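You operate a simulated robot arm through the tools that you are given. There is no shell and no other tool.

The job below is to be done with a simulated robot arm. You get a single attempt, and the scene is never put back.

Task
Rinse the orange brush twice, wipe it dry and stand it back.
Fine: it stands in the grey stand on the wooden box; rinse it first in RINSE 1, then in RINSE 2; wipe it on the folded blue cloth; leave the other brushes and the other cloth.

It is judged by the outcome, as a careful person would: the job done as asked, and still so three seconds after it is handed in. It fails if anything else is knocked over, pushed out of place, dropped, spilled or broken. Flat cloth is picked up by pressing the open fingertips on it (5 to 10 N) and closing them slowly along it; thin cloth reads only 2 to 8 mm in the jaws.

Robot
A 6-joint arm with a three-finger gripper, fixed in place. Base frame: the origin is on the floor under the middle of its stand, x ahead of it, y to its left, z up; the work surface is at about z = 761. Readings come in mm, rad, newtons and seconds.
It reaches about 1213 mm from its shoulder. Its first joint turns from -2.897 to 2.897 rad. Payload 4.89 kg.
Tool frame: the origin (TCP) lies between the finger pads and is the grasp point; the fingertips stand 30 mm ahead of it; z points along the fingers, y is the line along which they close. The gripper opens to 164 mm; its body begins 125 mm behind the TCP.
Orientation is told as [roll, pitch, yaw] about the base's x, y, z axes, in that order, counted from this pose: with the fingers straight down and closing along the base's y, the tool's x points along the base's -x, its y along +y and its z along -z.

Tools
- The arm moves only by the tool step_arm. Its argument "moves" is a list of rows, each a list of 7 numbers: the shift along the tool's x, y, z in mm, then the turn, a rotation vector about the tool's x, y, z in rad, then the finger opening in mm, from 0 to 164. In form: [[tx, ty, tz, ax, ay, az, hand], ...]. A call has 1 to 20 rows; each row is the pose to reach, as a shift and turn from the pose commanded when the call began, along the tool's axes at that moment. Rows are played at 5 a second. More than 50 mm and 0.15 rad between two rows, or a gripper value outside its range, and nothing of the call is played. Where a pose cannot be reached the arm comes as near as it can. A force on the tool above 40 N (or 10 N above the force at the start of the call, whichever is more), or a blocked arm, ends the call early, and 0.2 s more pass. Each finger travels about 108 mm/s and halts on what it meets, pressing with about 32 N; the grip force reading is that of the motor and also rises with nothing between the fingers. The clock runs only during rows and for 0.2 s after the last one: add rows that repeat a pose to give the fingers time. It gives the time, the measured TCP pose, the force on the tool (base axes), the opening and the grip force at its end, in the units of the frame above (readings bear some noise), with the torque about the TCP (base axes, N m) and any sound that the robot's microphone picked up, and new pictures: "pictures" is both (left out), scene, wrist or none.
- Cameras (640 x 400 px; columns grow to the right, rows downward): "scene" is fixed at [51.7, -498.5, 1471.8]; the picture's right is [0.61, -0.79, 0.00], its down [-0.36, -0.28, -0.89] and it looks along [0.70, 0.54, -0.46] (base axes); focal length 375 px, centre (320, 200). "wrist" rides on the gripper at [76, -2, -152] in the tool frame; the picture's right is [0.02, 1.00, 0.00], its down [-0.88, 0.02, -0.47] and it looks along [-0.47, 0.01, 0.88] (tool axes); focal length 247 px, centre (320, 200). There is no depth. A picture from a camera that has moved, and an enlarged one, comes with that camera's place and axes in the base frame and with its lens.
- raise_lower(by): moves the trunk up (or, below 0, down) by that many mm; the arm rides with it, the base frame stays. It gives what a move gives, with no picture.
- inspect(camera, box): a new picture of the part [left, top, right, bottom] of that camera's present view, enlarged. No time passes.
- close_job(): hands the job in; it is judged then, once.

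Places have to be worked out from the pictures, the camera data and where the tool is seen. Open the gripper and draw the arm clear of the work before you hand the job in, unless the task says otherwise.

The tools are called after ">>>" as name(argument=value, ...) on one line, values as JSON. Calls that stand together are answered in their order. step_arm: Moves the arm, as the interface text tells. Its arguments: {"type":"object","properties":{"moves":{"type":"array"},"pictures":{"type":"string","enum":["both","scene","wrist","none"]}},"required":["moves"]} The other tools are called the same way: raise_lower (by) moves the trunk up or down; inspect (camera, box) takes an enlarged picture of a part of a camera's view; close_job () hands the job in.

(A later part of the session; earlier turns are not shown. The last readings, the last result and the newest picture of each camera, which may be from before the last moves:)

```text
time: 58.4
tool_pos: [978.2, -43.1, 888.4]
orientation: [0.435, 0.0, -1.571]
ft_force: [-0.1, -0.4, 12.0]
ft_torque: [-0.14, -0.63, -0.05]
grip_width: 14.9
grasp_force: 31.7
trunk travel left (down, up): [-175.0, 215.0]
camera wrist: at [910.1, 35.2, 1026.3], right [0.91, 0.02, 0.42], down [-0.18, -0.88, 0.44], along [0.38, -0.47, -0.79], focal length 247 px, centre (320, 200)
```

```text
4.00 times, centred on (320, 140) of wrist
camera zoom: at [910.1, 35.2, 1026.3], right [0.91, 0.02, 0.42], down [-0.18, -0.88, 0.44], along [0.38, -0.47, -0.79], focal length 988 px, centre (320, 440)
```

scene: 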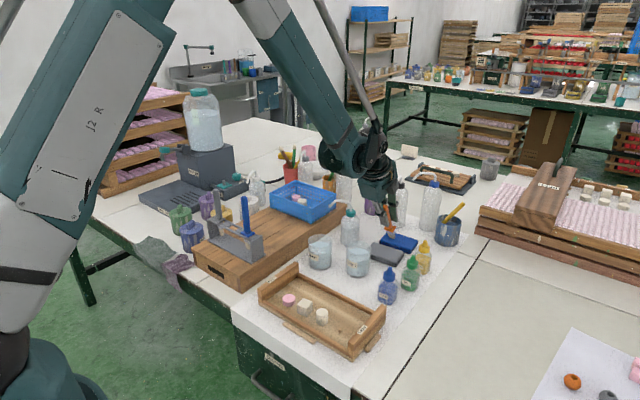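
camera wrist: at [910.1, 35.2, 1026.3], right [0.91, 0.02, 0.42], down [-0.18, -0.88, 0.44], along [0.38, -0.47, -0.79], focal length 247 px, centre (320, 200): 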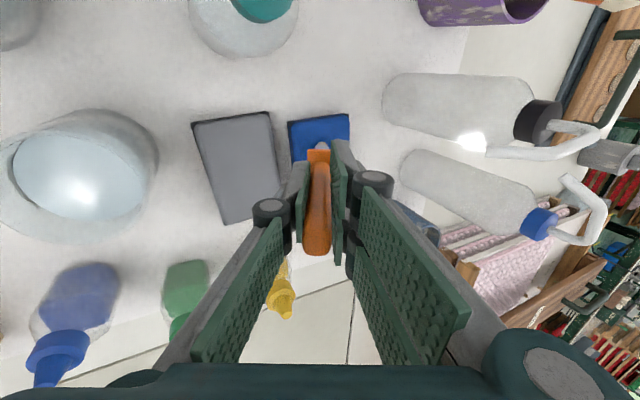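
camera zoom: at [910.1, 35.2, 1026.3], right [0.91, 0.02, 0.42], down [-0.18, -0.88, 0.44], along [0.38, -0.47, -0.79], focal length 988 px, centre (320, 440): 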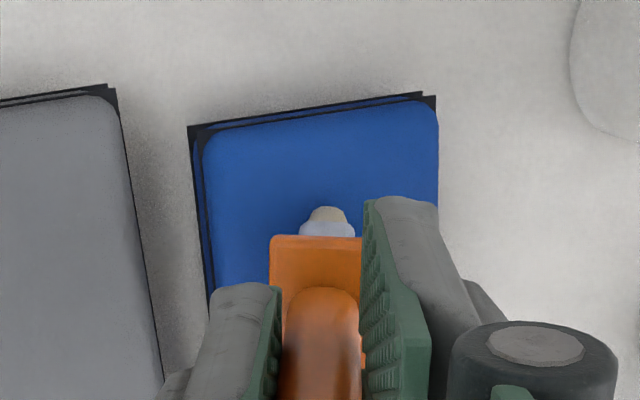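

The bristle tip is now a pale cream and the cloth is unmoved. I'll lift off the cloth and look at the bristles.

>>> step_arm(moves=[[0, 1.3, -2.7, 0, 0, 0, 6], [0, 4.2, -9.1, 0, 0, 0, 6], [0, 8.5, -18.1, 0, 0, 0, 6], [0, 14, -30, 0, 0, 0, 6], [0, 19, -40.8, 0, 0, 0, 6], [0, 19, -40.8, 0, 0, 0, 6]])

>>> inspect(camera="scene", box=[360, 180, 430, 260])

>>> inspect(camera="scene", box=[200, 180, 270, 270])

>>> inspect(camera="wrist", box=[270, 90, 370, 190])

```text
time: 59.8
tool_pos: [978.0, -42.7, 936.5]
orientation: [0.437, 0.0, -1.571]
ft_force: [0.4, -0.5, 0.5]
ft_torque: [-0.01, 0.04, -0.01]
grip_width: 15.0
grasp_force: 31.9
trunk travel left (down, up): [-175.0, 215.0]
camera wrist: at [910.8, 36.3, 1073.1], right [0.91, 0.02, 0.42], down [-0.18, -0.88, 0.44], along [0.38, -0.47, -0.79], focal length 247 px, centre (320, 200)
```

scene: 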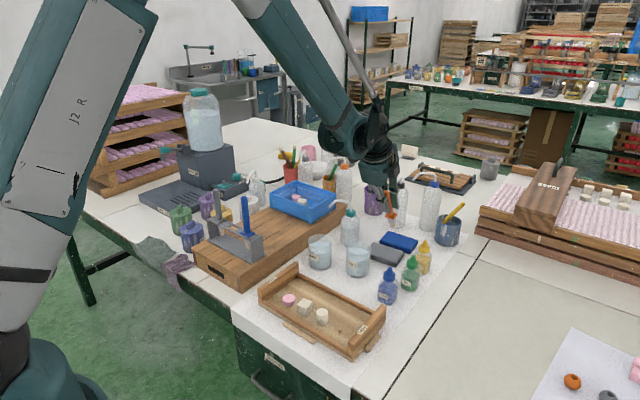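
wrist: 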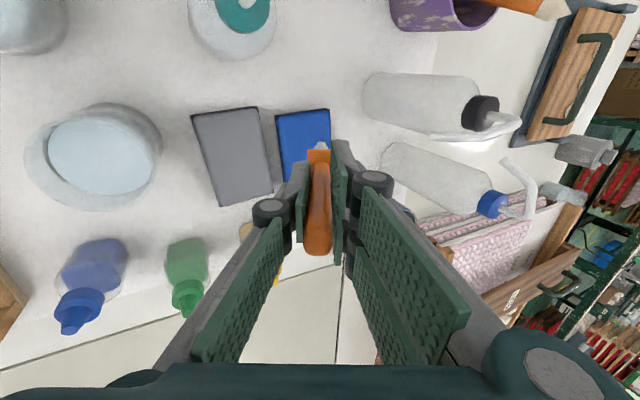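

```text
5.00 times, centred on (395, 220) of scene
camera zoom: at [51.7, -498.5, 1471.8], right [0.61, -0.79, 0.0], down [-0.36, -0.28, -0.89], along [0.7, 0.54, -0.46], focal length 1877 px, centre (-55, 100)
```

zoom: 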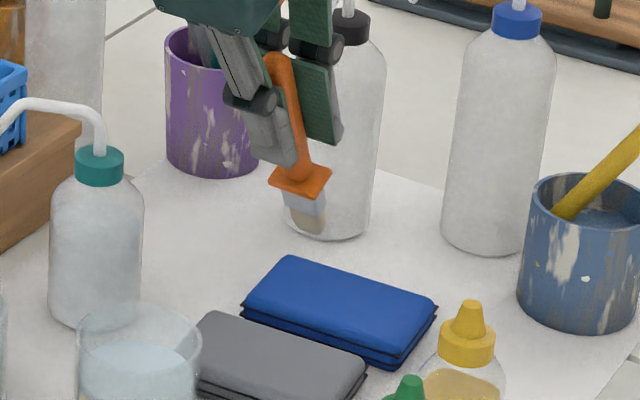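

```text
4.44 times, centred on (235, 225) of scene
camera zoom: at [51.7, -498.5, 1471.8], right [0.61, -0.79, 0.0], down [-0.36, -0.28, -0.89], along [0.7, 0.54, -0.46], focal length 1668 px, centre (698, 89)
```

zoom: 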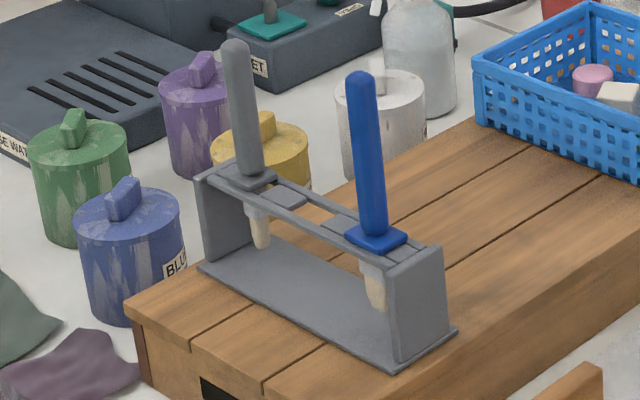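

```text
4.00 times, centred on (320, 140) of wrist
camera zoom: at [910.8, 36.3, 1073.1], right [0.91, 0.02, 0.42], down [-0.18, -0.88, 0.44], along [0.38, -0.47, -0.79], focal length 988 px, centre (320, 440)
```

zoom: 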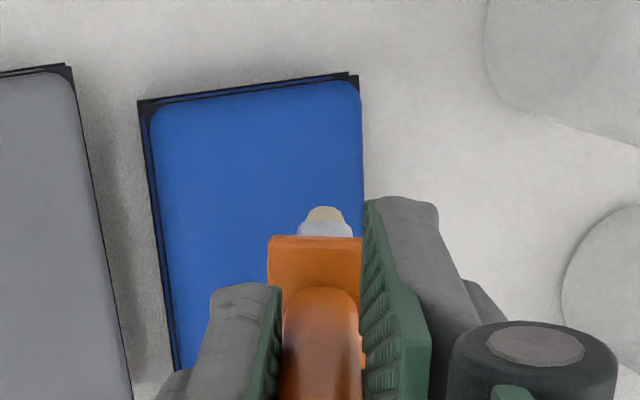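

I'll enlarge the bristles to compare their colour with the dry brushes in the stand.

>>> inspect(camera="scene", box=[402, 206, 430, 232])

>>> inspect(camera="scene", box=[222, 222, 250, 250])

>>> inspect(camera="wrist", box=[305, 132, 335, 158])

>>> inspect(camera="scene", box=[382, 206, 412, 232])

```text
15.38 times, centred on (416, 219) of scene
camera zoom: at [51.7, -498.5, 1471.8], right [0.61, -0.79, 0.0], down [-0.36, -0.28, -0.89], along [0.7, 0.54, -0.46], focal length 5774 px, centre (-1157, -92)
```

zoom: 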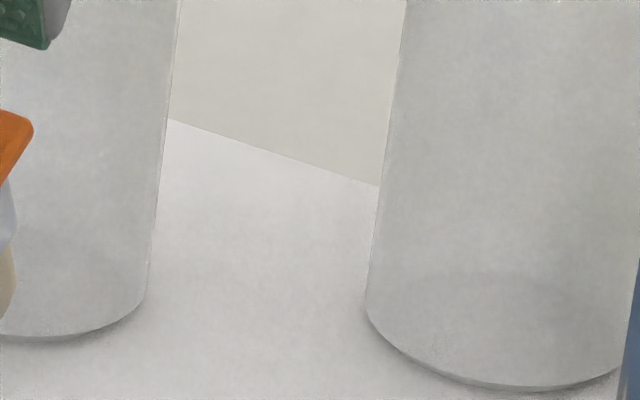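

```text
14.29 times, centred on (236, 236) of scene
camera zoom: at [51.7, -498.5, 1471.8], right [0.61, -0.79, 0.0], down [-0.36, -0.28, -0.89], along [0.7, 0.54, -0.46], focal length 5362 px, centre (1520, -314)
```

zoom: 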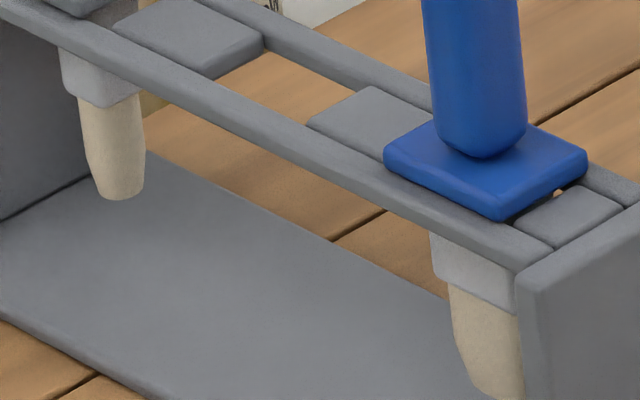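

```text
15.38 times, centred on (320, 145) of wrist
camera zoom: at [910.8, 36.3, 1073.1], right [0.91, 0.02, 0.42], down [-0.18, -0.88, 0.44], along [0.38, -0.47, -0.79], focal length 3800 px, centre (320, 1046)
```

zoom: 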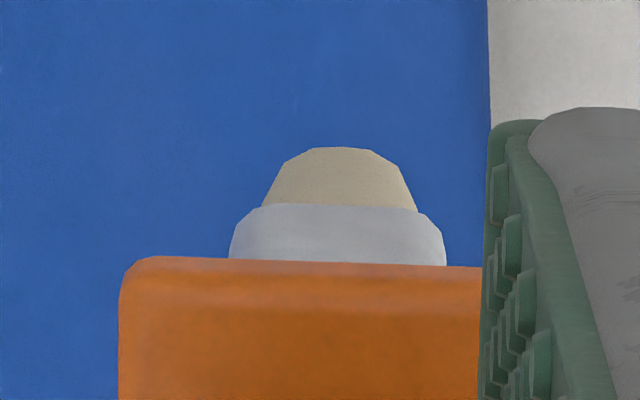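

```text
15.38 times, centred on (397, 219) of scene
camera zoom: at [51.7, -498.5, 1471.8], right [0.61, -0.79, 0.0], down [-0.36, -0.28, -0.89], along [0.7, 0.54, -0.46], focal length 5774 px, centre (-865, -92)
```

zoom: 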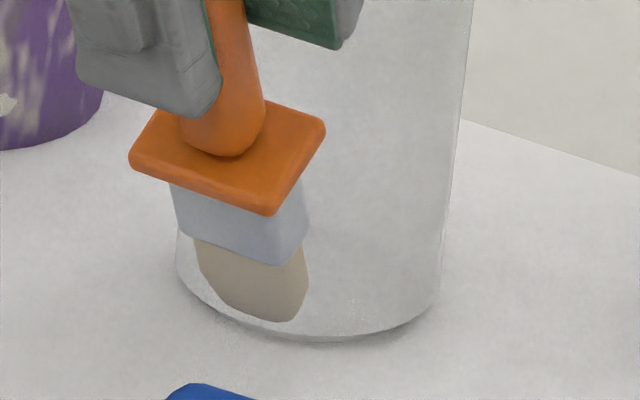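

Bristles are cream now, near the colour of the other brushes, but slightly darker in the shade. I'll do one more set of light strokes to be sure they're dry.

>>> step_arm(moves=[[0, -6, 13, 0, 0, 0, 6], [0, -12, 26, 0, 0, 0, 6], [0, -16, 34.4, 0, 0, 0, 6], [0, -17.9, 38.3, 0, 0, 0, 6], [-5, -17.9, 39.3, 0, 0, 0, 6], [-11, -17.6, 39.6, 0, 0, 0, 6], [-17, -17.2, 39.9, 0, 0, 0, 6], [-23, -16.9, 40.2, 0, 0, 0, 6], [-29, -16.5, 40.4, 0, 0, 0, 6], [-35, -16.2, 40.7, 0, 0, 0, 6], [-41, -15.8, 40.9, 0, 0, 0, 6], [-46, -15.6, 41.1, 0, 0, 0, 6], [-40, -15.9, 40.8, 0, 0, 0, 6], [-34, -16.2, 40.6, 0, 0, 0, 6], [-28, -16.6, 40.3, 0, 0, 0, 6], [-22, -16.9, 40.1, 0, 0, 0, 6], [-16, -17.3, 39.8, 0, 0, 0, 6], [-10, -17.6, 39.5, 0, 0, 0, 6], [-4, -18, 39.3, 0, 0, 0, 6], [0, -18.2, 39.1, 0, 0, 0, 6]], pictures="scene")

>>> inspect(camera="scene", box=[370, 200, 440, 270])

>>> inspect(camera="wrist", box=[305, 132, 335, 158])

```text
time: 64.0
tool_pos: [978.7, -41.7, 892.3]
orientation: [0.437, 0.0, -1.572]
ft_force: [0.1, -0.7, -0.7]
ft_torque: [0.03, -0.02, 0.0]
grip_width: 15.0
grasp_force: 32.2
trunk travel left (down, up): [-175.0, 215.0]
```

scene: 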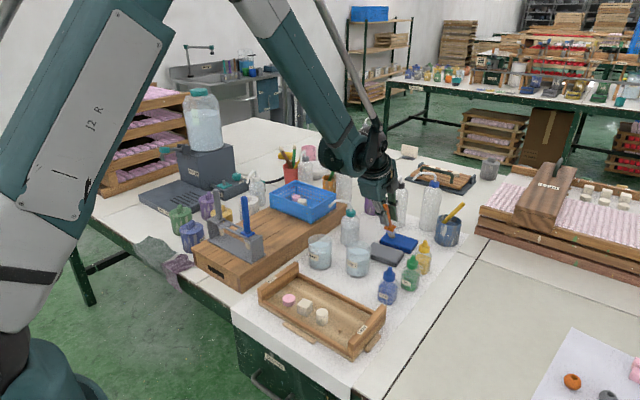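

```text
5.71 times, centred on (405, 235) of scene
camera zoom: at [51.7, -498.5, 1471.8], right [0.61, -0.79, 0.0], down [-0.36, -0.28, -0.89], along [0.7, 0.54, -0.46], focal length 2145 px, centre (-166, 0)
```

zoom: 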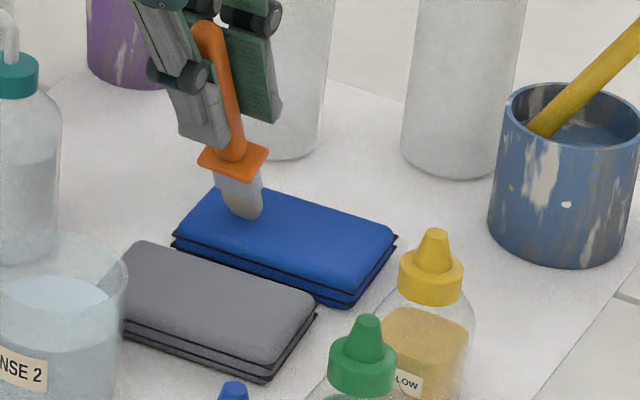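

```text
15.38 times, centred on (320, 145) of wrist
camera zoom: at [910.7, 36.1, 1028.6], right [0.91, 0.02, 0.42], down [-0.18, -0.88, 0.44], along [0.38, -0.47, -0.79], focal length 3800 px, centre (320, 1046)
```

zoom: 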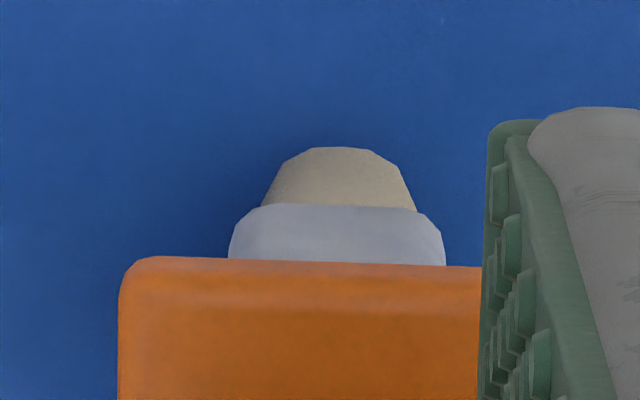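

This pass ended without contact (z 892). I'll go 2 mm lower, check the force, and repeat the strokes under real pressure.

>>> step_arm(moves=[[0, -0.4, 0.9, 0, 0, 0, 6], [0, -0.85, 1.8, 0, 0, 0, 6], [0, -0.85, 1.8, 0, 0, 0, 6]], pictures="none")

```text
time: 64.8
tool_pos: [976.6, -41.9, 888.5]
orientation: [0.436, 0.0, -1.571]
ft_force: [1.3, 0.4, 8.7]
ft_torque: [-0.1, -0.46, -0.06]
grip_width: 14.8
grasp_force: 32.1
trunk travel left (down, up): [-175.0, 215.0]
```

Good, 8.7 N now. I'll stroke toward −y and read the force at the far end.

>>> step_arm(moves=[[-5, 0.4, 0.1, 0, 0, 0, 6], [-11, 0.7, 0.3, 0, 0, 0, 6], [-17, 1.0, 0.6, 0, 0, 0, 6], [-23, 1.4, 0.9, 0, 0, 0, 6], [-29, 1.8, 1.1, 0, 0, 0, 6], [-35, 2.1, 1.4, 0, 0, 0, 6], [-41, 2.4, 1.6, 0, 0, 0, 6], [-46, 2.7, 1.8, 0, 0, 0, 6]], pictures="none")

>>> inspect(camera="scene", box=[370, 200, 440, 270])

```text
time: 66.6
tool_pos: [980.0, -87.8, 889.7]
orientation: [0.438, 0.001, -1.57]
ft_force: [0.3, 1.1, 7.8]
ft_torque: [0.07, -0.39, 0.05]
grip_width: 14.6
grasp_force: 32.6
trunk travel left (down, up): [-175.0, 215.0]
```

```text
5.71 times, centred on (405, 235) of scene
camera zoom: at [51.7, -498.5, 1471.8], right [0.61, -0.79, 0.0], down [-0.36, -0.28, -0.89], along [0.7, 0.54, -0.46], focal length 2145 px, centre (-166, 0)
```

zoom: 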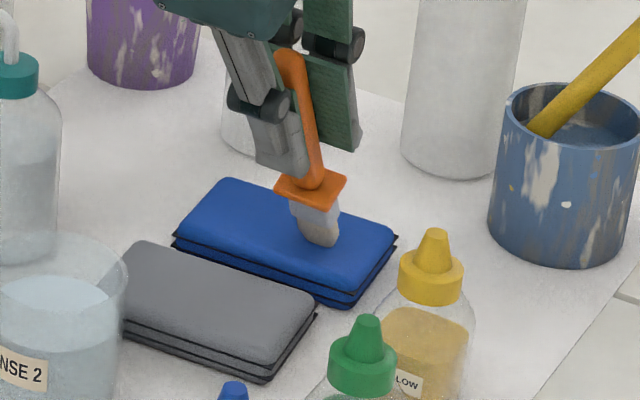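

Steady contact (7.8 N), and the cloth is still in place. I'll stroke back and then lift off to compare the colour.

>>> step_arm(moves=[[5, -0.3, -0.2, 0, 0, 0, 6], [11, -0.6, -0.4, 0, 0, 0, 6], [17, -0.9, -0.7, 0, 0, 0, 6], [23, -1.3, -0.9, 0, 0, 0, 6], [29, -1.7, -1.2, 0, 0, 0, 6], [35, -2.0, -1.4, 0, 0, 0, 6], [41, -2.4, -1.6, 0, 0, 0, 6], [46, -2.7, -1.8, 0, 0, 0, 6], [46, -2.0, -4, 0, 0, 0, 6], [46, 3, -14, 0, 0, 0, 6], [46, 9, -28, 0, 0, 0, 6], [46, 16, -43, 0, 0, 0, 6], [46, 16, -43, 0, 0, 0, 6]])

>>> inspect(camera="scene", box=[382, 206, 412, 232])

>>> inspect(camera="wrist", box=[305, 132, 335, 158])

>>> inspect(camera="scene", box=[370, 200, 440, 270])

```text
time: 69.4
tool_pos: [977.4, -42.6, 936.6]
orientation: [0.436, 0.0, -1.57]
ft_force: [-0.4, 0.1, -0.1]
ft_torque: [0.02, 0.02, 0.01]
grip_width: 14.9
grasp_force: 32.0
trunk travel left (down, up): [-175.0, 215.0]
camera wrist: at [909.8, 35.7, 1073.6], right [0.91, 0.02, 0.42], down [-0.18, -0.88, 0.44], along [0.38, -0.47, -0.79], focal length 247 px, centre (320, 200)
```

scene: 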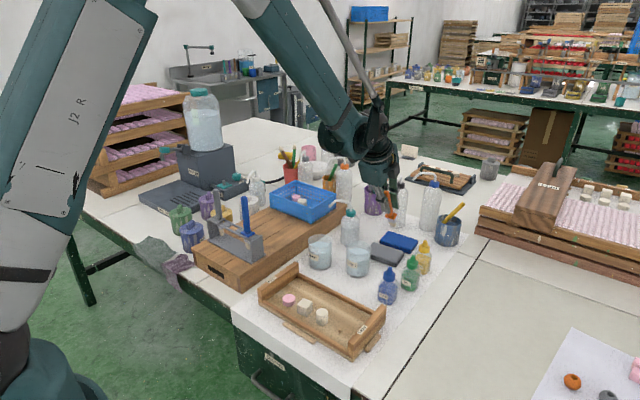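
wrist: 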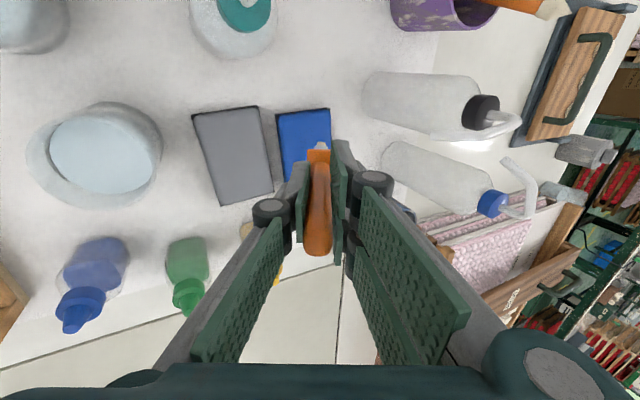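

```text
15.38 times, centred on (397, 219) of scene
camera zoom: at [51.7, -498.5, 1471.8], right [0.61, -0.79, 0.0], down [-0.36, -0.28, -0.89], along [0.7, 0.54, -0.46], focal length 5774 px, centre (-865, -92)
```

zoom: 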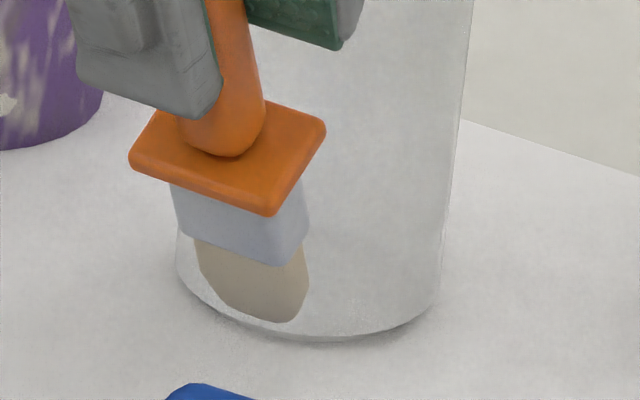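

```text
15.38 times, centred on (320, 145) of wrist
camera zoom: at [909.8, 35.7, 1073.6], right [0.91, 0.02, 0.42], down [-0.18, -0.88, 0.44], along [0.38, -0.47, -0.79], focal length 3800 px, centre (320, 1046)
```

zoom: 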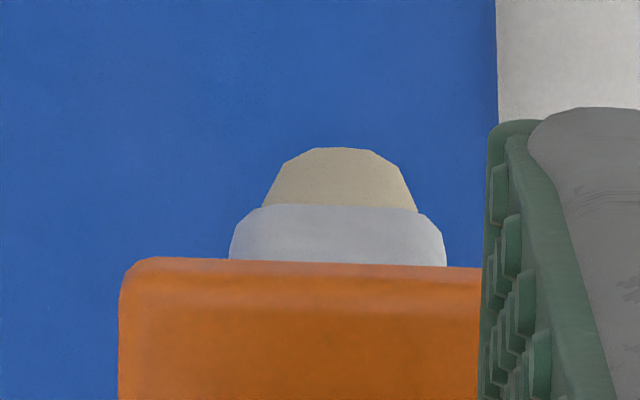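

```text
5.71 times, centred on (405, 235) of scene
camera zoom: at [51.7, -498.5, 1471.8], right [0.61, -0.79, 0.0], down [-0.36, -0.28, -0.89], along [0.7, 0.54, -0.46], focal length 2145 px, centre (-166, 0)
```

zoom: 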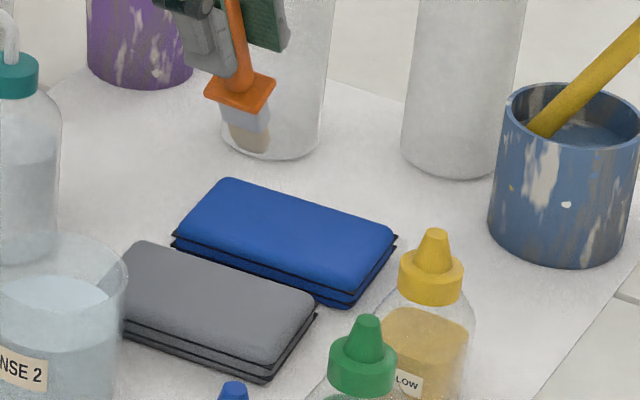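

The colour no longer changes, so the bristles are dry and both cloths are where they were. Next I'll rise and turn the gripper upright again.

>>> step_arm(moves=[[0, 6, -13, 0.05, 0, 0, 6], [0, 13, -28, 0.13, 0, 0, 6], [0, 21, -45, 0.21, 0, 0, 6], [0, 29, -62, 0.29, 0, 0, 6], [0, 37, -79, 0.37, 0, 0, 6], [0, 42.3, -90.6, 0.4363, 0, 0, 6], [0, 42.3, -90.6, 0.4363, 0, 0, 6]])

>>> inspect(camera="scene", box=[340, 140, 440, 270])

>>> inspect(camera="wrist", box=[270, 90, 370, 190])

```text
time: 71.0
tool_pos: [975.3, -38.7, 1035.5]
orientation: [0.001, 0.0, -1.571]
ft_force: [0.2, -0.4, -0.7]
ft_torque: [0.02, 0.02, 0.0]
grip_width: 14.9
grasp_force: 31.9
trunk travel left (down, up): [-175.0, 215.0]
camera wrist: at [973.7, 37.9, 1187.8], right [1.0, 0.02, 0.0], down [0.02, -0.88, 0.47], along [0.01, -0.47, -0.88], focal length 247 px, centre (320, 200)
```

scene: 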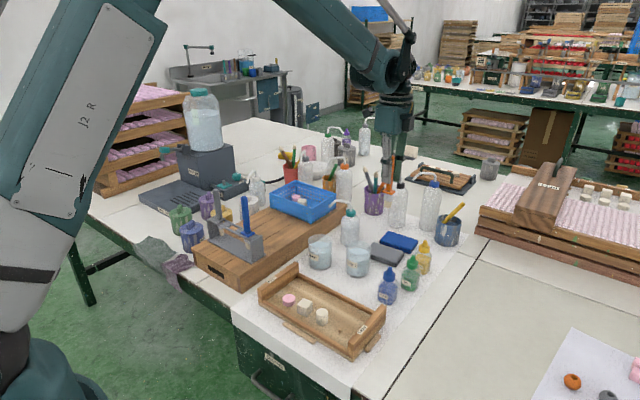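
wrist: 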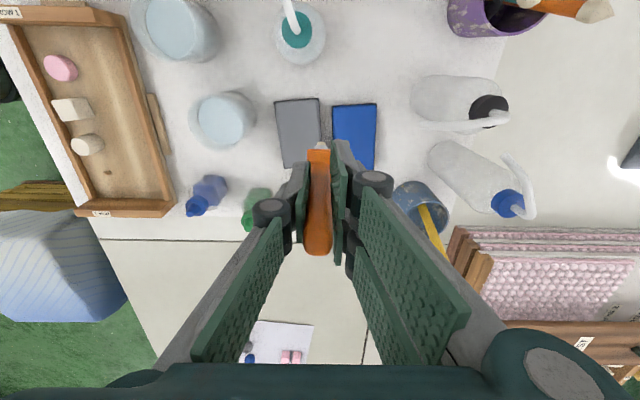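

```text
3.08 times, centred on (390, 205) of scene
camera zoom: at [51.7, -498.5, 1471.8], right [0.61, -0.79, 0.0], down [-0.36, -0.28, -0.89], along [0.7, 0.54, -0.46], focal length 1155 px, centre (105, 185)
```

zoom: 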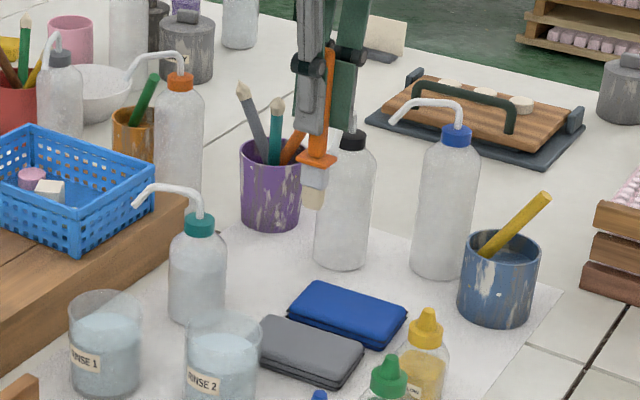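

```text
4.00 times, centred on (320, 140) of wrist
camera zoom: at [973.7, 37.9, 1187.8], right [1.0, 0.02, 0.0], down [0.02, -0.88, 0.47], along [0.01, -0.47, -0.88], focal length 988 px, centre (320, 440)
```

zoom: 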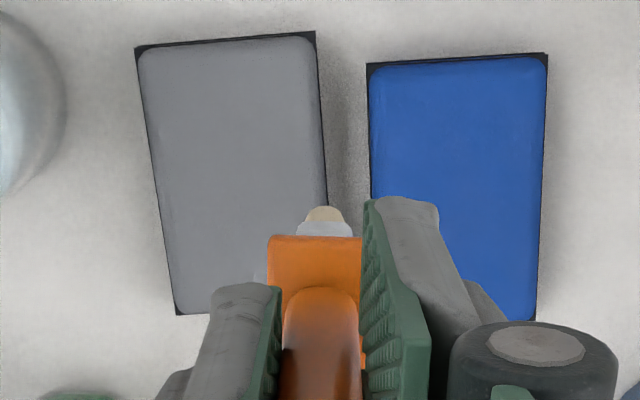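

The bristles now match the dry brushes. I'll rise to the travel height and go back over the stand.

>>> step_arm(moves=[[0, 0, -20, 0, 0, 0, 6], [0, 0, -48, 0, 0, 0, 6], [0, 0, -78, 0, 0, 0, 6], [0, 0, -108, 0, 0, 0, 6], [0, 0, -130.9, 0, 0, 0, 6], [15, -17, -130.9, 0, 0, 0, 6], [40, -45, -130.9, 0, 0, 0, 6], [70, -79, -130.9, 0, 0, 0, 6], [100, -113, -130.9, 0, 0, 0, 6], [130, -146, -130.9, 0, 0, 0, 6], [160, -180, -130.9, 0, 0, 0, 6], [190, -214, -130.9, 0, 0, 0, 6], [220, -248, -130.9, 0, 0, 0, 6], [250, -282, -130.9, 0, 0, 0, 6], [275, -310, -130.9, 0, 0, 0, 6], [295, -332, -130.9, 0, 0, 0, 6], [309, -348, -130.9, 0, 0, 0, 6], [309, -348, -130.9, 0, 0, 0, 6], [309, -348, -130.9, 0, 0, 0, 6], [309, -348, -130.9, 0, 0, 0, 6]])

>>> inspect(camera="scene", box=[170, 90, 280, 270])

>>> inspect(camera="wrist", box=[240, 30, 400, 190])

```text
time: 75.2
tool_pos: [628.3, 266.6, 1165.2]
orientation: [0.0, 0.0, -1.571]
ft_force: [0.6, -1.1, -0.4]
ft_torque: [0.01, -0.02, 0.0]
grip_width: 14.7
grasp_force: 32.1
trunk travel left (down, up): [-175.0, 215.0]
camera wrist: at [624.9, 344.9, 1317.7], right [1.0, 0.02, 0.0], down [0.02, -0.88, 0.47], along [0.01, -0.47, -0.88], focal length 247 px, centre (320, 200)
```

scene: 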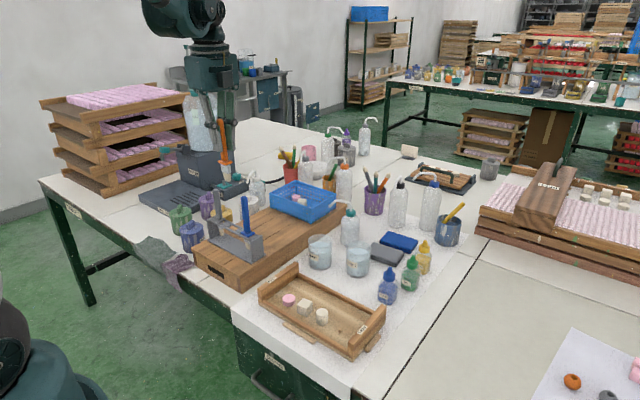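
wrist: 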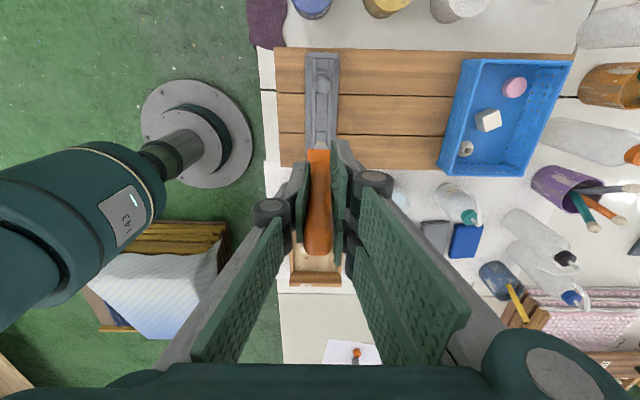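

```text
2.22 times, centred on (225, 180) of scene
camera zoom: at [51.7, -498.5, 1471.8], right [0.61, -0.79, 0.0], down [-0.36, -0.28, -0.89], along [0.7, 0.54, -0.46], focal length 834 px, centre (531, 244)
```

zoom: 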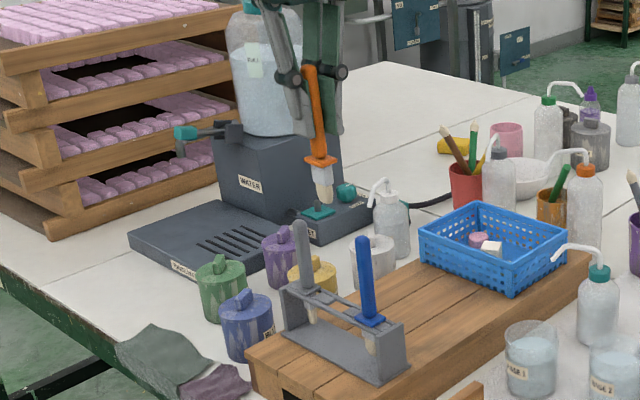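

```text
2.50 times, centred on (320, 110) of wrist
camera zoom: at [624.9, 344.9, 1317.7], right [1.0, 0.02, 0.0], down [0.02, -0.88, 0.47], along [0.01, -0.47, -0.88], focal length 617 px, centre (320, 425)
```

zoom: 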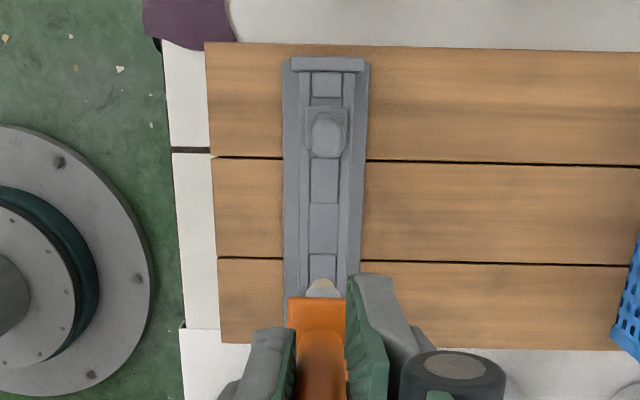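

The arm sits about 1.8 mm short in x compared with the slot centre (≈ 628.9). I'll correct that and descend until the bristle tip is about 15 mm above the slot, then check.

>>> step_arm(moves=[[0, 0.8, 20, 0, 0, 0, 6], [0, 1.6, 45, 0, 0, 0, 6], [0, 1.6, 70, 0, 0, 0, 6], [0, 1.6, 95, 0, 0, 0, 6], [0, 1.6, 115, 0, 0, 0, 6], [0, 1.6, 128, 0, 0, 0, 6], [0, 1.6, 128, 0, 0, 0, 6], [0, 1.6, 128, 0, 0, 0, 6]])

>>> inspect(camera="scene", box=[200, 170, 270, 260])

>>> inspect(camera="wrist", box=[270, 60, 370, 190])

```text
time: 77.0
tool_pos: [629.3, 265.7, 1036.2]
orientation: [-0.001, 0.0, -1.571]
ft_force: [0.2, -0.9, -0.8]
ft_torque: [0.0, 0.04, -0.01]
grip_width: 14.9
grasp_force: 31.8
trunk travel left (down, up): [-175.0, 215.0]
camera wrist: at [625.5, 343.6, 1188.8], right [1.0, 0.02, 0.0], down [0.02, -0.88, 0.47], along [0.01, -0.47, -0.88], focal length 247 px, centre (320, 200)
```

scene: 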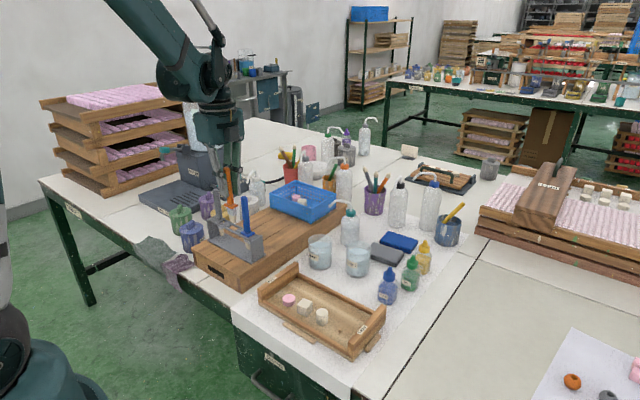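
wrist: 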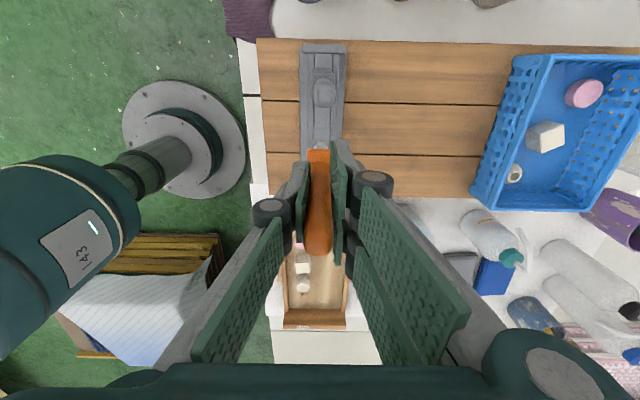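

```text
4.44 times, centred on (235, 215) of scene
camera zoom: at [51.7, -498.5, 1471.8], right [0.61, -0.79, 0.0], down [-0.36, -0.28, -0.89], along [0.7, 0.54, -0.46], focal length 1668 px, centre (698, 133)
```

zoom: 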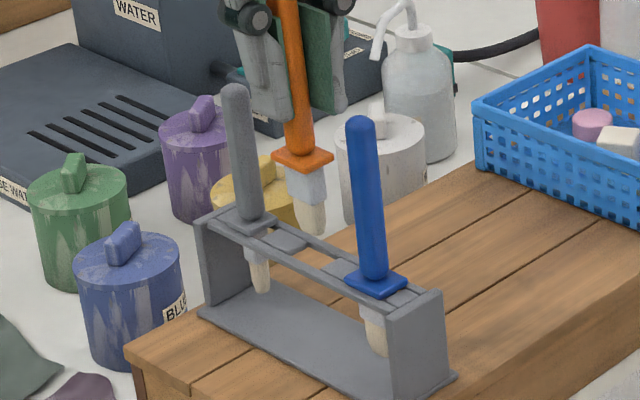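

```text
3.08 times, centred on (320, 125) of wrist
camera zoom: at [625.5, 343.6, 1188.8], right [1.0, 0.02, 0.0], down [0.02, -0.88, 0.47], along [0.01, -0.47, -0.88], focal length 760 px, centre (320, 431)
```

zoom: 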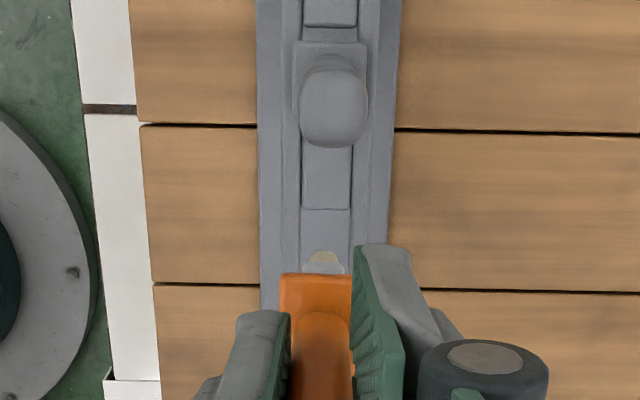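

Measured against the slot, the brush sits about 3 mm short in y and 0.7 mm short in x. I'll correct both at this height and look again.

>>> step_arm(moves=[[1.5, 0.4, 0, 0, 0, 0, 6], [3, 0.7, 0, 0, 0, 0, 6], [3, 0.7, 3, 0, 0, 0, 6], [3, 0.7, 3, 0, 0, 0, 6], [3, 0.7, 3, 0, 0, 0, 6]])

>>> inspect(camera="scene", box=[210, 190, 260, 250])

>>> inspect(camera="wrist", box=[285, 90, 355, 160])

```text
time: 78.2
tool_pos: [630.7, 270.0, 1032.9]
orientation: [0.001, 0.0, -1.571]
ft_force: [0.3, 0.7, 0.0]
ft_torque: [0.04, 0.01, -0.01]
grip_width: 14.7
grasp_force: 32.1
trunk travel left (down, up): [-175.0, 215.0]
camera wrist: at [628.0, 347.6, 1185.4], right [1.0, 0.02, 0.0], down [0.02, -0.88, 0.47], along [0.01, -0.47, -0.88], focal length 247 px, centre (320, 200)
```

scene: 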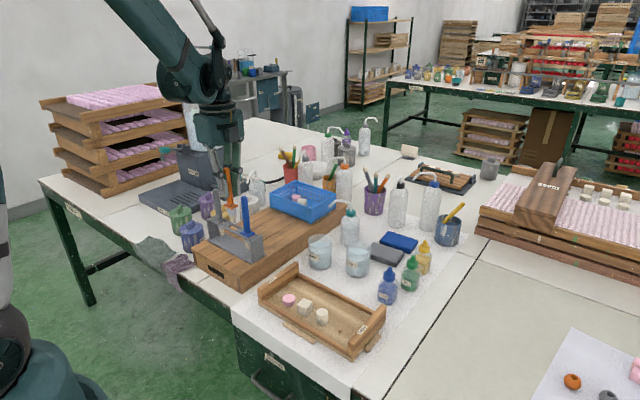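
wrist: 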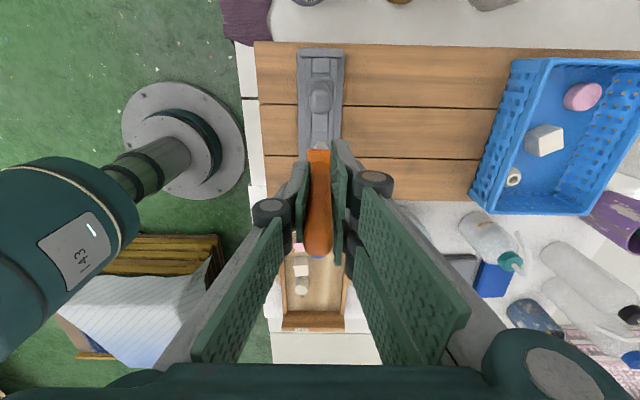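

```text
6.67 times, centred on (235, 220) of scene
camera zoom: at [51.7, -498.5, 1471.8], right [0.61, -0.79, 0.0], down [-0.36, -0.28, -0.89], along [0.7, 0.54, -0.46], focal length 2502 px, centre (887, 67)
```

zoom: 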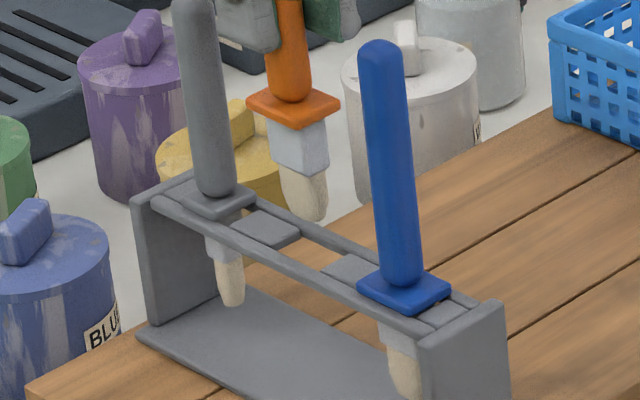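

```text
5.71 times, centred on (320, 125) of wrist
camera zoom: at [628.0, 347.6, 1185.4], right [1.0, 0.02, 0.0], down [0.02, -0.88, 0.47], along [0.01, -0.47, -0.88], focal length 1411 px, centre (320, 629)
```

zoom: 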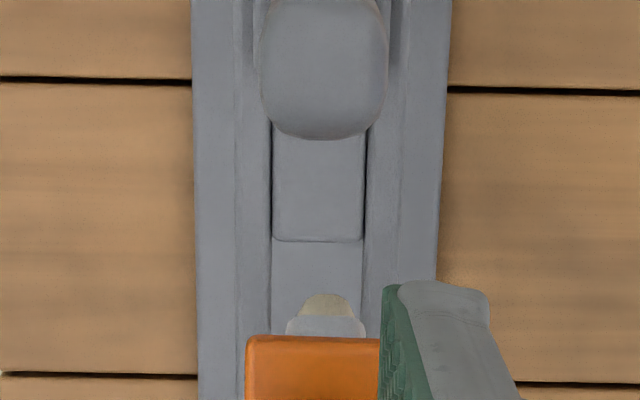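

The brush is now about 1.5 mm too far in x (slot centre x ≈ 629.0, brush ≈ 630.5), and fine in y. I'll correct x and recheck before lowering.

>>> step_arm(moves=[[0, -0.8, 0, 0, 0, 0, 6], [0, -1.4, 0, 0, 0, 0, 6], [0, -1.4, 4, 0, 0, 0, 6], [0, -1.4, 6, 0, 0, 0, 6], [0, -1.4, 6, 0, 0, 0, 6], [0, -1.4, 6, 0, 0, 0, 6]], pictures="wrist")

>>> inspect(camera="scene", box=[210, 190, 260, 250])

>>> inspect(camera="wrist", box=[285, 90, 355, 160])

```text
time: 79.6
tool_pos: [629.8, 270.1, 1029.8]
orientation: [0.0, 0.0, -1.571]
ft_force: [0.4, 0.1, -0.8]
ft_torque: [-0.02, -0.05, 0.03]
grip_width: 14.8
grasp_force: 31.8
trunk travel left (down, up): [-175.0, 215.0]
camera wrist: at [626.8, 348.4, 1180.7], right [1.0, 0.02, 0.0], down [0.02, -0.88, 0.47], along [0.01, -0.47, -0.88], focal length 247 px, centre (320, 200)
```

wrist: 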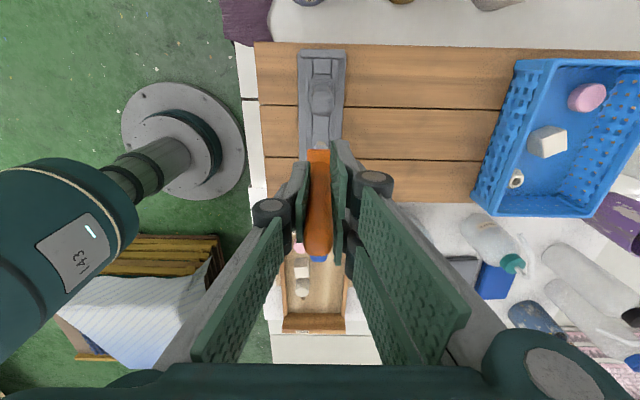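

```text
6.67 times, centred on (235, 220) of scene
camera zoom: at [51.7, -498.5, 1471.8], right [0.61, -0.79, 0.0], down [-0.36, -0.28, -0.89], along [0.7, 0.54, -0.46], focal length 2502 px, centre (887, 67)
```

zoom: 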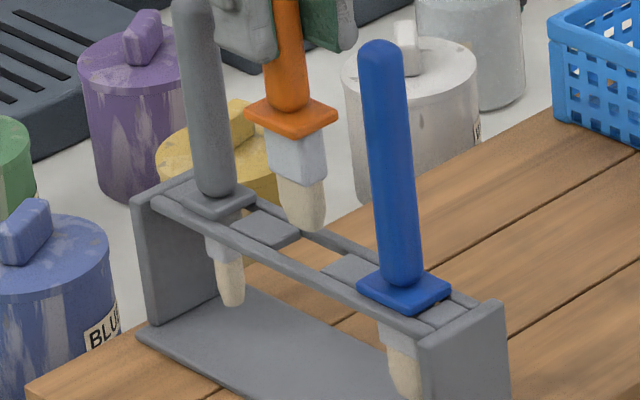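

```text
5.71 times, centred on (320, 125) of wrist
camera zoom: at [626.8, 348.4, 1180.7], right [1.0, 0.02, 0.0], down [0.02, -0.88, 0.47], along [0.01, -0.47, -0.88], focal length 1411 px, centre (320, 629)
```

zoom: 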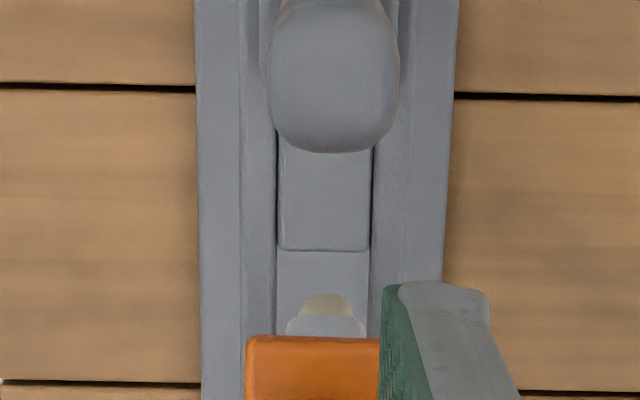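

The brush is centred in x (within 0.5 mm), and the original collar edge was about 1.5 mm nearer in −y, so I'll shift y by −1.4. Then I'll start lowering slowly so the bristles enter the slot.

>>> step_arm(moves=[[-0.7, 0, 0, 0, 0, 0, 6], [-1.4, -0.2, 0, 0, 0, 0, 6], [-1.4, -0.2, 5, 0, 0, 0, 6], [-1.4, -0.2, 10, 0, 0, 0, 6], [-1.4, -0.2, 15, 0, 0, 0, 6], [-1.4, -0.2, 20, 0, 0, 0, 6], [-1.4, -0.2, 20, 0, 0, 0, 6]], pictures="wrist")

>>> inspect(camera="scene", box=[210, 190, 260, 250])

>>> inspect(camera="wrist", box=[285, 90, 355, 160])

```text
time: 81.2
tool_pos: [630.8, 270.3, 1008.2]
orientation: [0.0, -0.001, -1.571]
ft_force: [0.6, 0.1, 0.0]
ft_torque: [0.01, 0.03, 0.01]
grip_width: 15.0
grasp_force: 32.1
trunk travel left (down, up): [-175.0, 215.0]
camera wrist: at [626.9, 347.2, 1160.9], right [1.0, 0.02, 0.0], down [0.02, -0.88, 0.47], along [0.01, -0.47, -0.88], focal length 247 px, centre (320, 200)
```

wrist: 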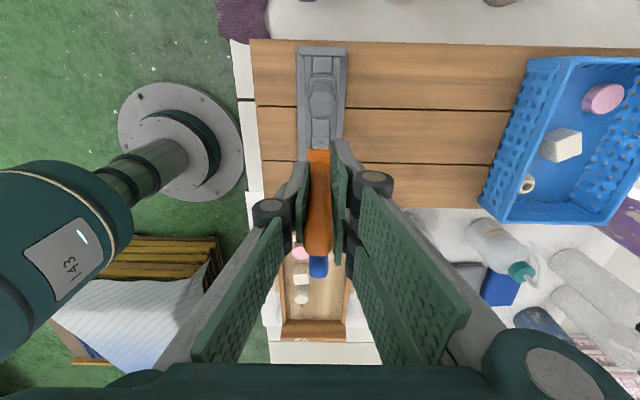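

```text
6.67 times, centred on (235, 220) of scene
camera zoom: at [51.7, -498.5, 1471.8], right [0.61, -0.79, 0.0], down [-0.36, -0.28, -0.89], along [0.7, 0.54, -0.46], focal length 2502 px, centre (887, 67)
```

zoom: 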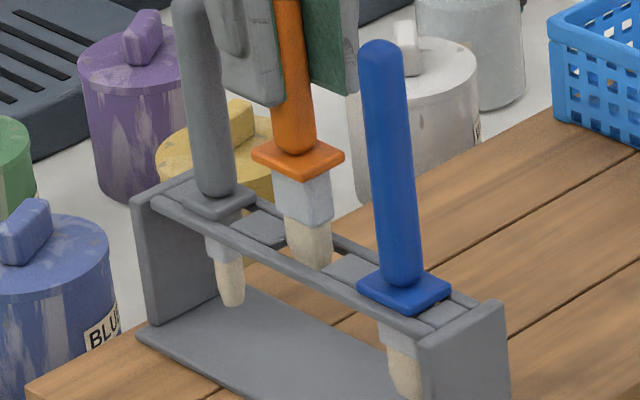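

```text
5.71 times, centred on (320, 125) of wrist
camera zoom: at [626.9, 347.2, 1160.9], right [1.0, 0.02, 0.0], down [0.02, -0.88, 0.47], along [0.01, -0.47, -0.88], focal length 1411 px, centre (320, 629)
```

zoom: 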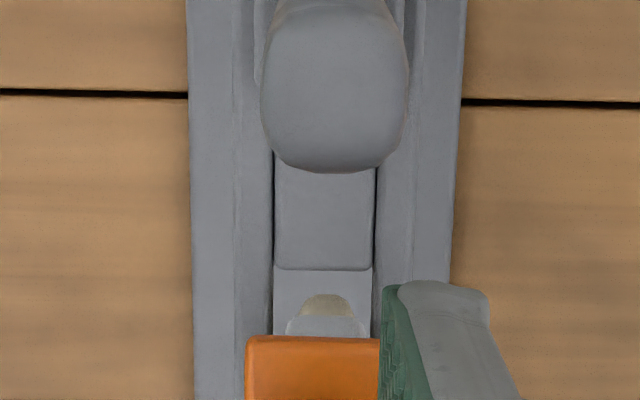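

The bristle tip has entered between the rails with clearance on both sides. I'll nudge x −0.5, y −0.3 and lower another 20 mm so the ferrule enters.

>>> step_arm(moves=[[-0.3, -0.5, 2, 0, 0, 0, 6], [-0.3, -0.5, 6, 0, 0, 0, 6], [-0.3, -0.5, 10, 0, 0, 0, 6], [-0.3, -0.5, 14, 0, 0, 0, 6], [-0.3, -0.5, 18, 0, 0, 0, 6], [-0.3, -0.5, 20, 0, 0, 0, 6], [-0.3, -0.5, 20, 0, 0, 0, 6]], pictures="wrist")

>>> inspect(camera="scene", box=[210, 190, 260, 250])

>>> inspect(camera="wrist", box=[285, 90, 355, 160])

```text
time: 82.8
tool_pos: [629.0, 269.6, 988.4]
orientation: [-0.002, 0.001, -1.571]
ft_force: [-0.6, 0.2, -0.3]
ft_torque: [-0.01, -0.01, 0.01]
grip_width: 15.0
grasp_force: 31.8
trunk travel left (down, up): [-175.0, 215.0]
camera wrist: at [625.9, 346.4, 1140.7], right [1.0, 0.02, 0.0], down [0.02, -0.88, 0.47], along [0.01, -0.47, -0.88], focal length 247 px, centre (320, 200)
```

wrist: 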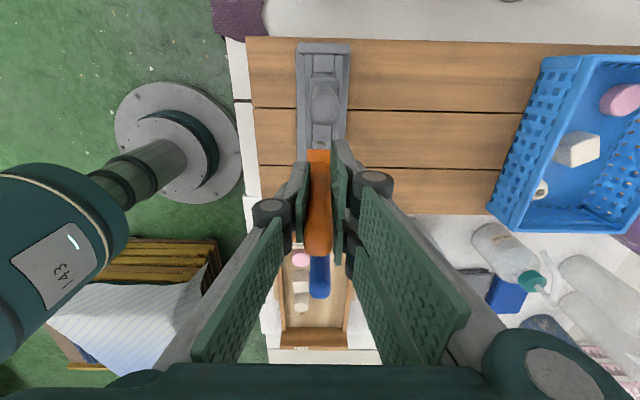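

```text
6.67 times, centred on (235, 220) of scene
camera zoom: at [51.7, -498.5, 1471.8], right [0.61, -0.79, 0.0], down [-0.36, -0.28, -0.89], along [0.7, 0.54, -0.46], focal length 2502 px, centre (887, 67)
```

zoom: 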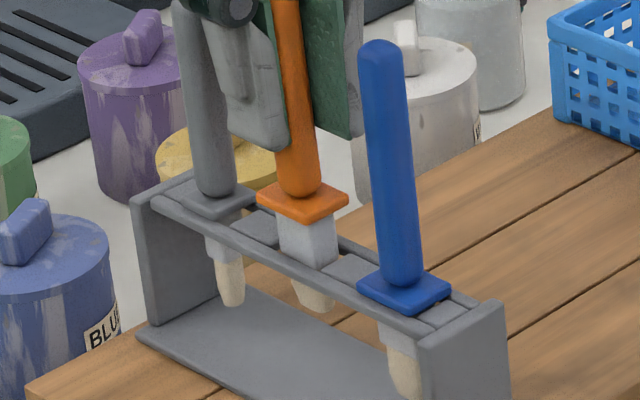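

```text
5.71 times, centred on (320, 125) of wrist
camera zoom: at [625.9, 346.4, 1140.7], right [1.0, 0.02, 0.0], down [0.02, -0.88, 0.47], along [0.01, -0.47, -0.88], focal length 1411 px, centre (320, 629)
```

zoom: 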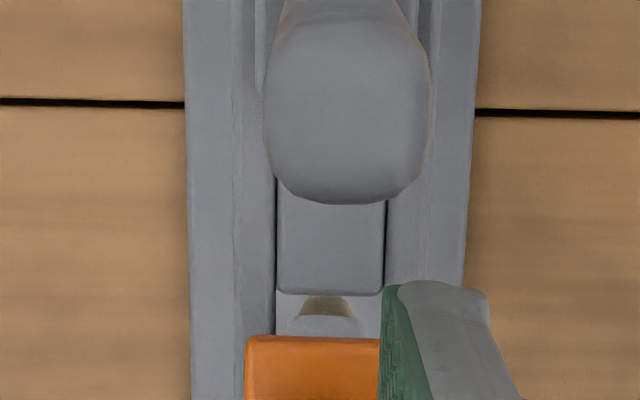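

The tip is visible below the front rail and there's no contact force. I'll lower another 16 mm, leaving the collar about 6 mm above the rails.

>>> step_arm(moves=[[0, 0.2, 4, 0, 0, 0, 6], [0, 0.2, 8, 0, 0, 0, 6], [0, 0.2, 12, 0, 0, 0, 6], [0, 0.2, 16, 0, 0, 0, 6], [0, 0.2, 16, 0, 0, 0, 6]], pictures="wrist")

>>> inspect(camera="scene", box=[210, 190, 260, 250])

>>> inspect(camera="wrist", box=[285, 90, 355, 160])

```text
time: 84.0
tool_pos: [628.9, 267.3, 971.5]
orientation: [-0.001, 0.002, -1.57]
ft_force: [-0.7, -0.3, 0.0]
ft_torque: [0.01, 0.02, -0.01]
grip_width: 14.9
grasp_force: 32.1
trunk travel left (down, up): [-175.0, 215.0]
camera wrist: at [626.3, 345.9, 1124.1], right [1.0, 0.02, 0.0], down [0.02, -0.88, 0.47], along [0.01, -0.47, -0.88], focal length 247 px, centre (320, 200)
```

wrist: 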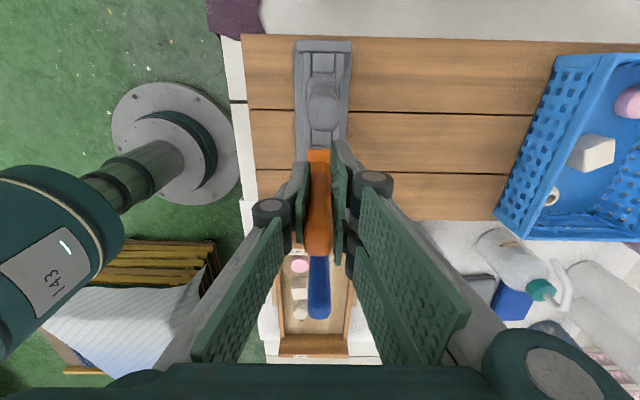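

```text
6.67 times, centred on (235, 220) of scene
camera zoom: at [51.7, -498.5, 1471.8], right [0.61, -0.79, 0.0], down [-0.36, -0.28, -0.89], along [0.7, 0.54, -0.46], focal length 2502 px, centre (887, 67)
```

zoom: 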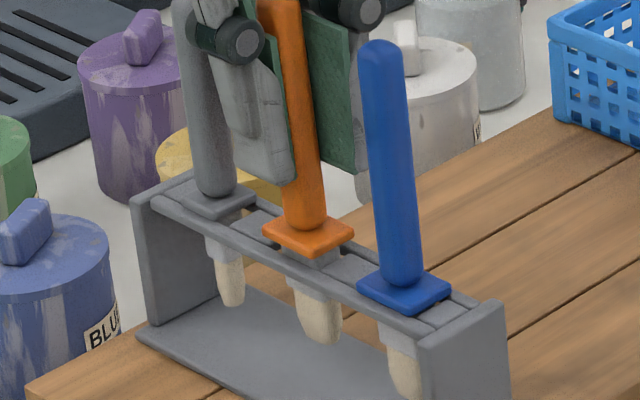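

```text
5.71 times, centred on (320, 125) of wrist
camera zoom: at [626.3, 345.9, 1124.1], right [1.0, 0.02, 0.0], down [0.02, -0.88, 0.47], along [0.01, -0.47, -0.88], focal length 1411 px, centre (320, 629)
```

zoom: 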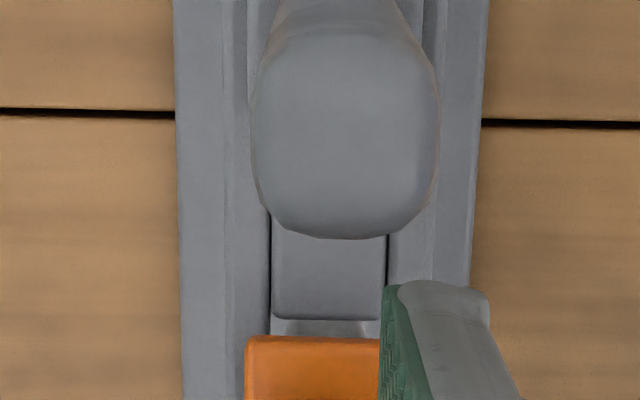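

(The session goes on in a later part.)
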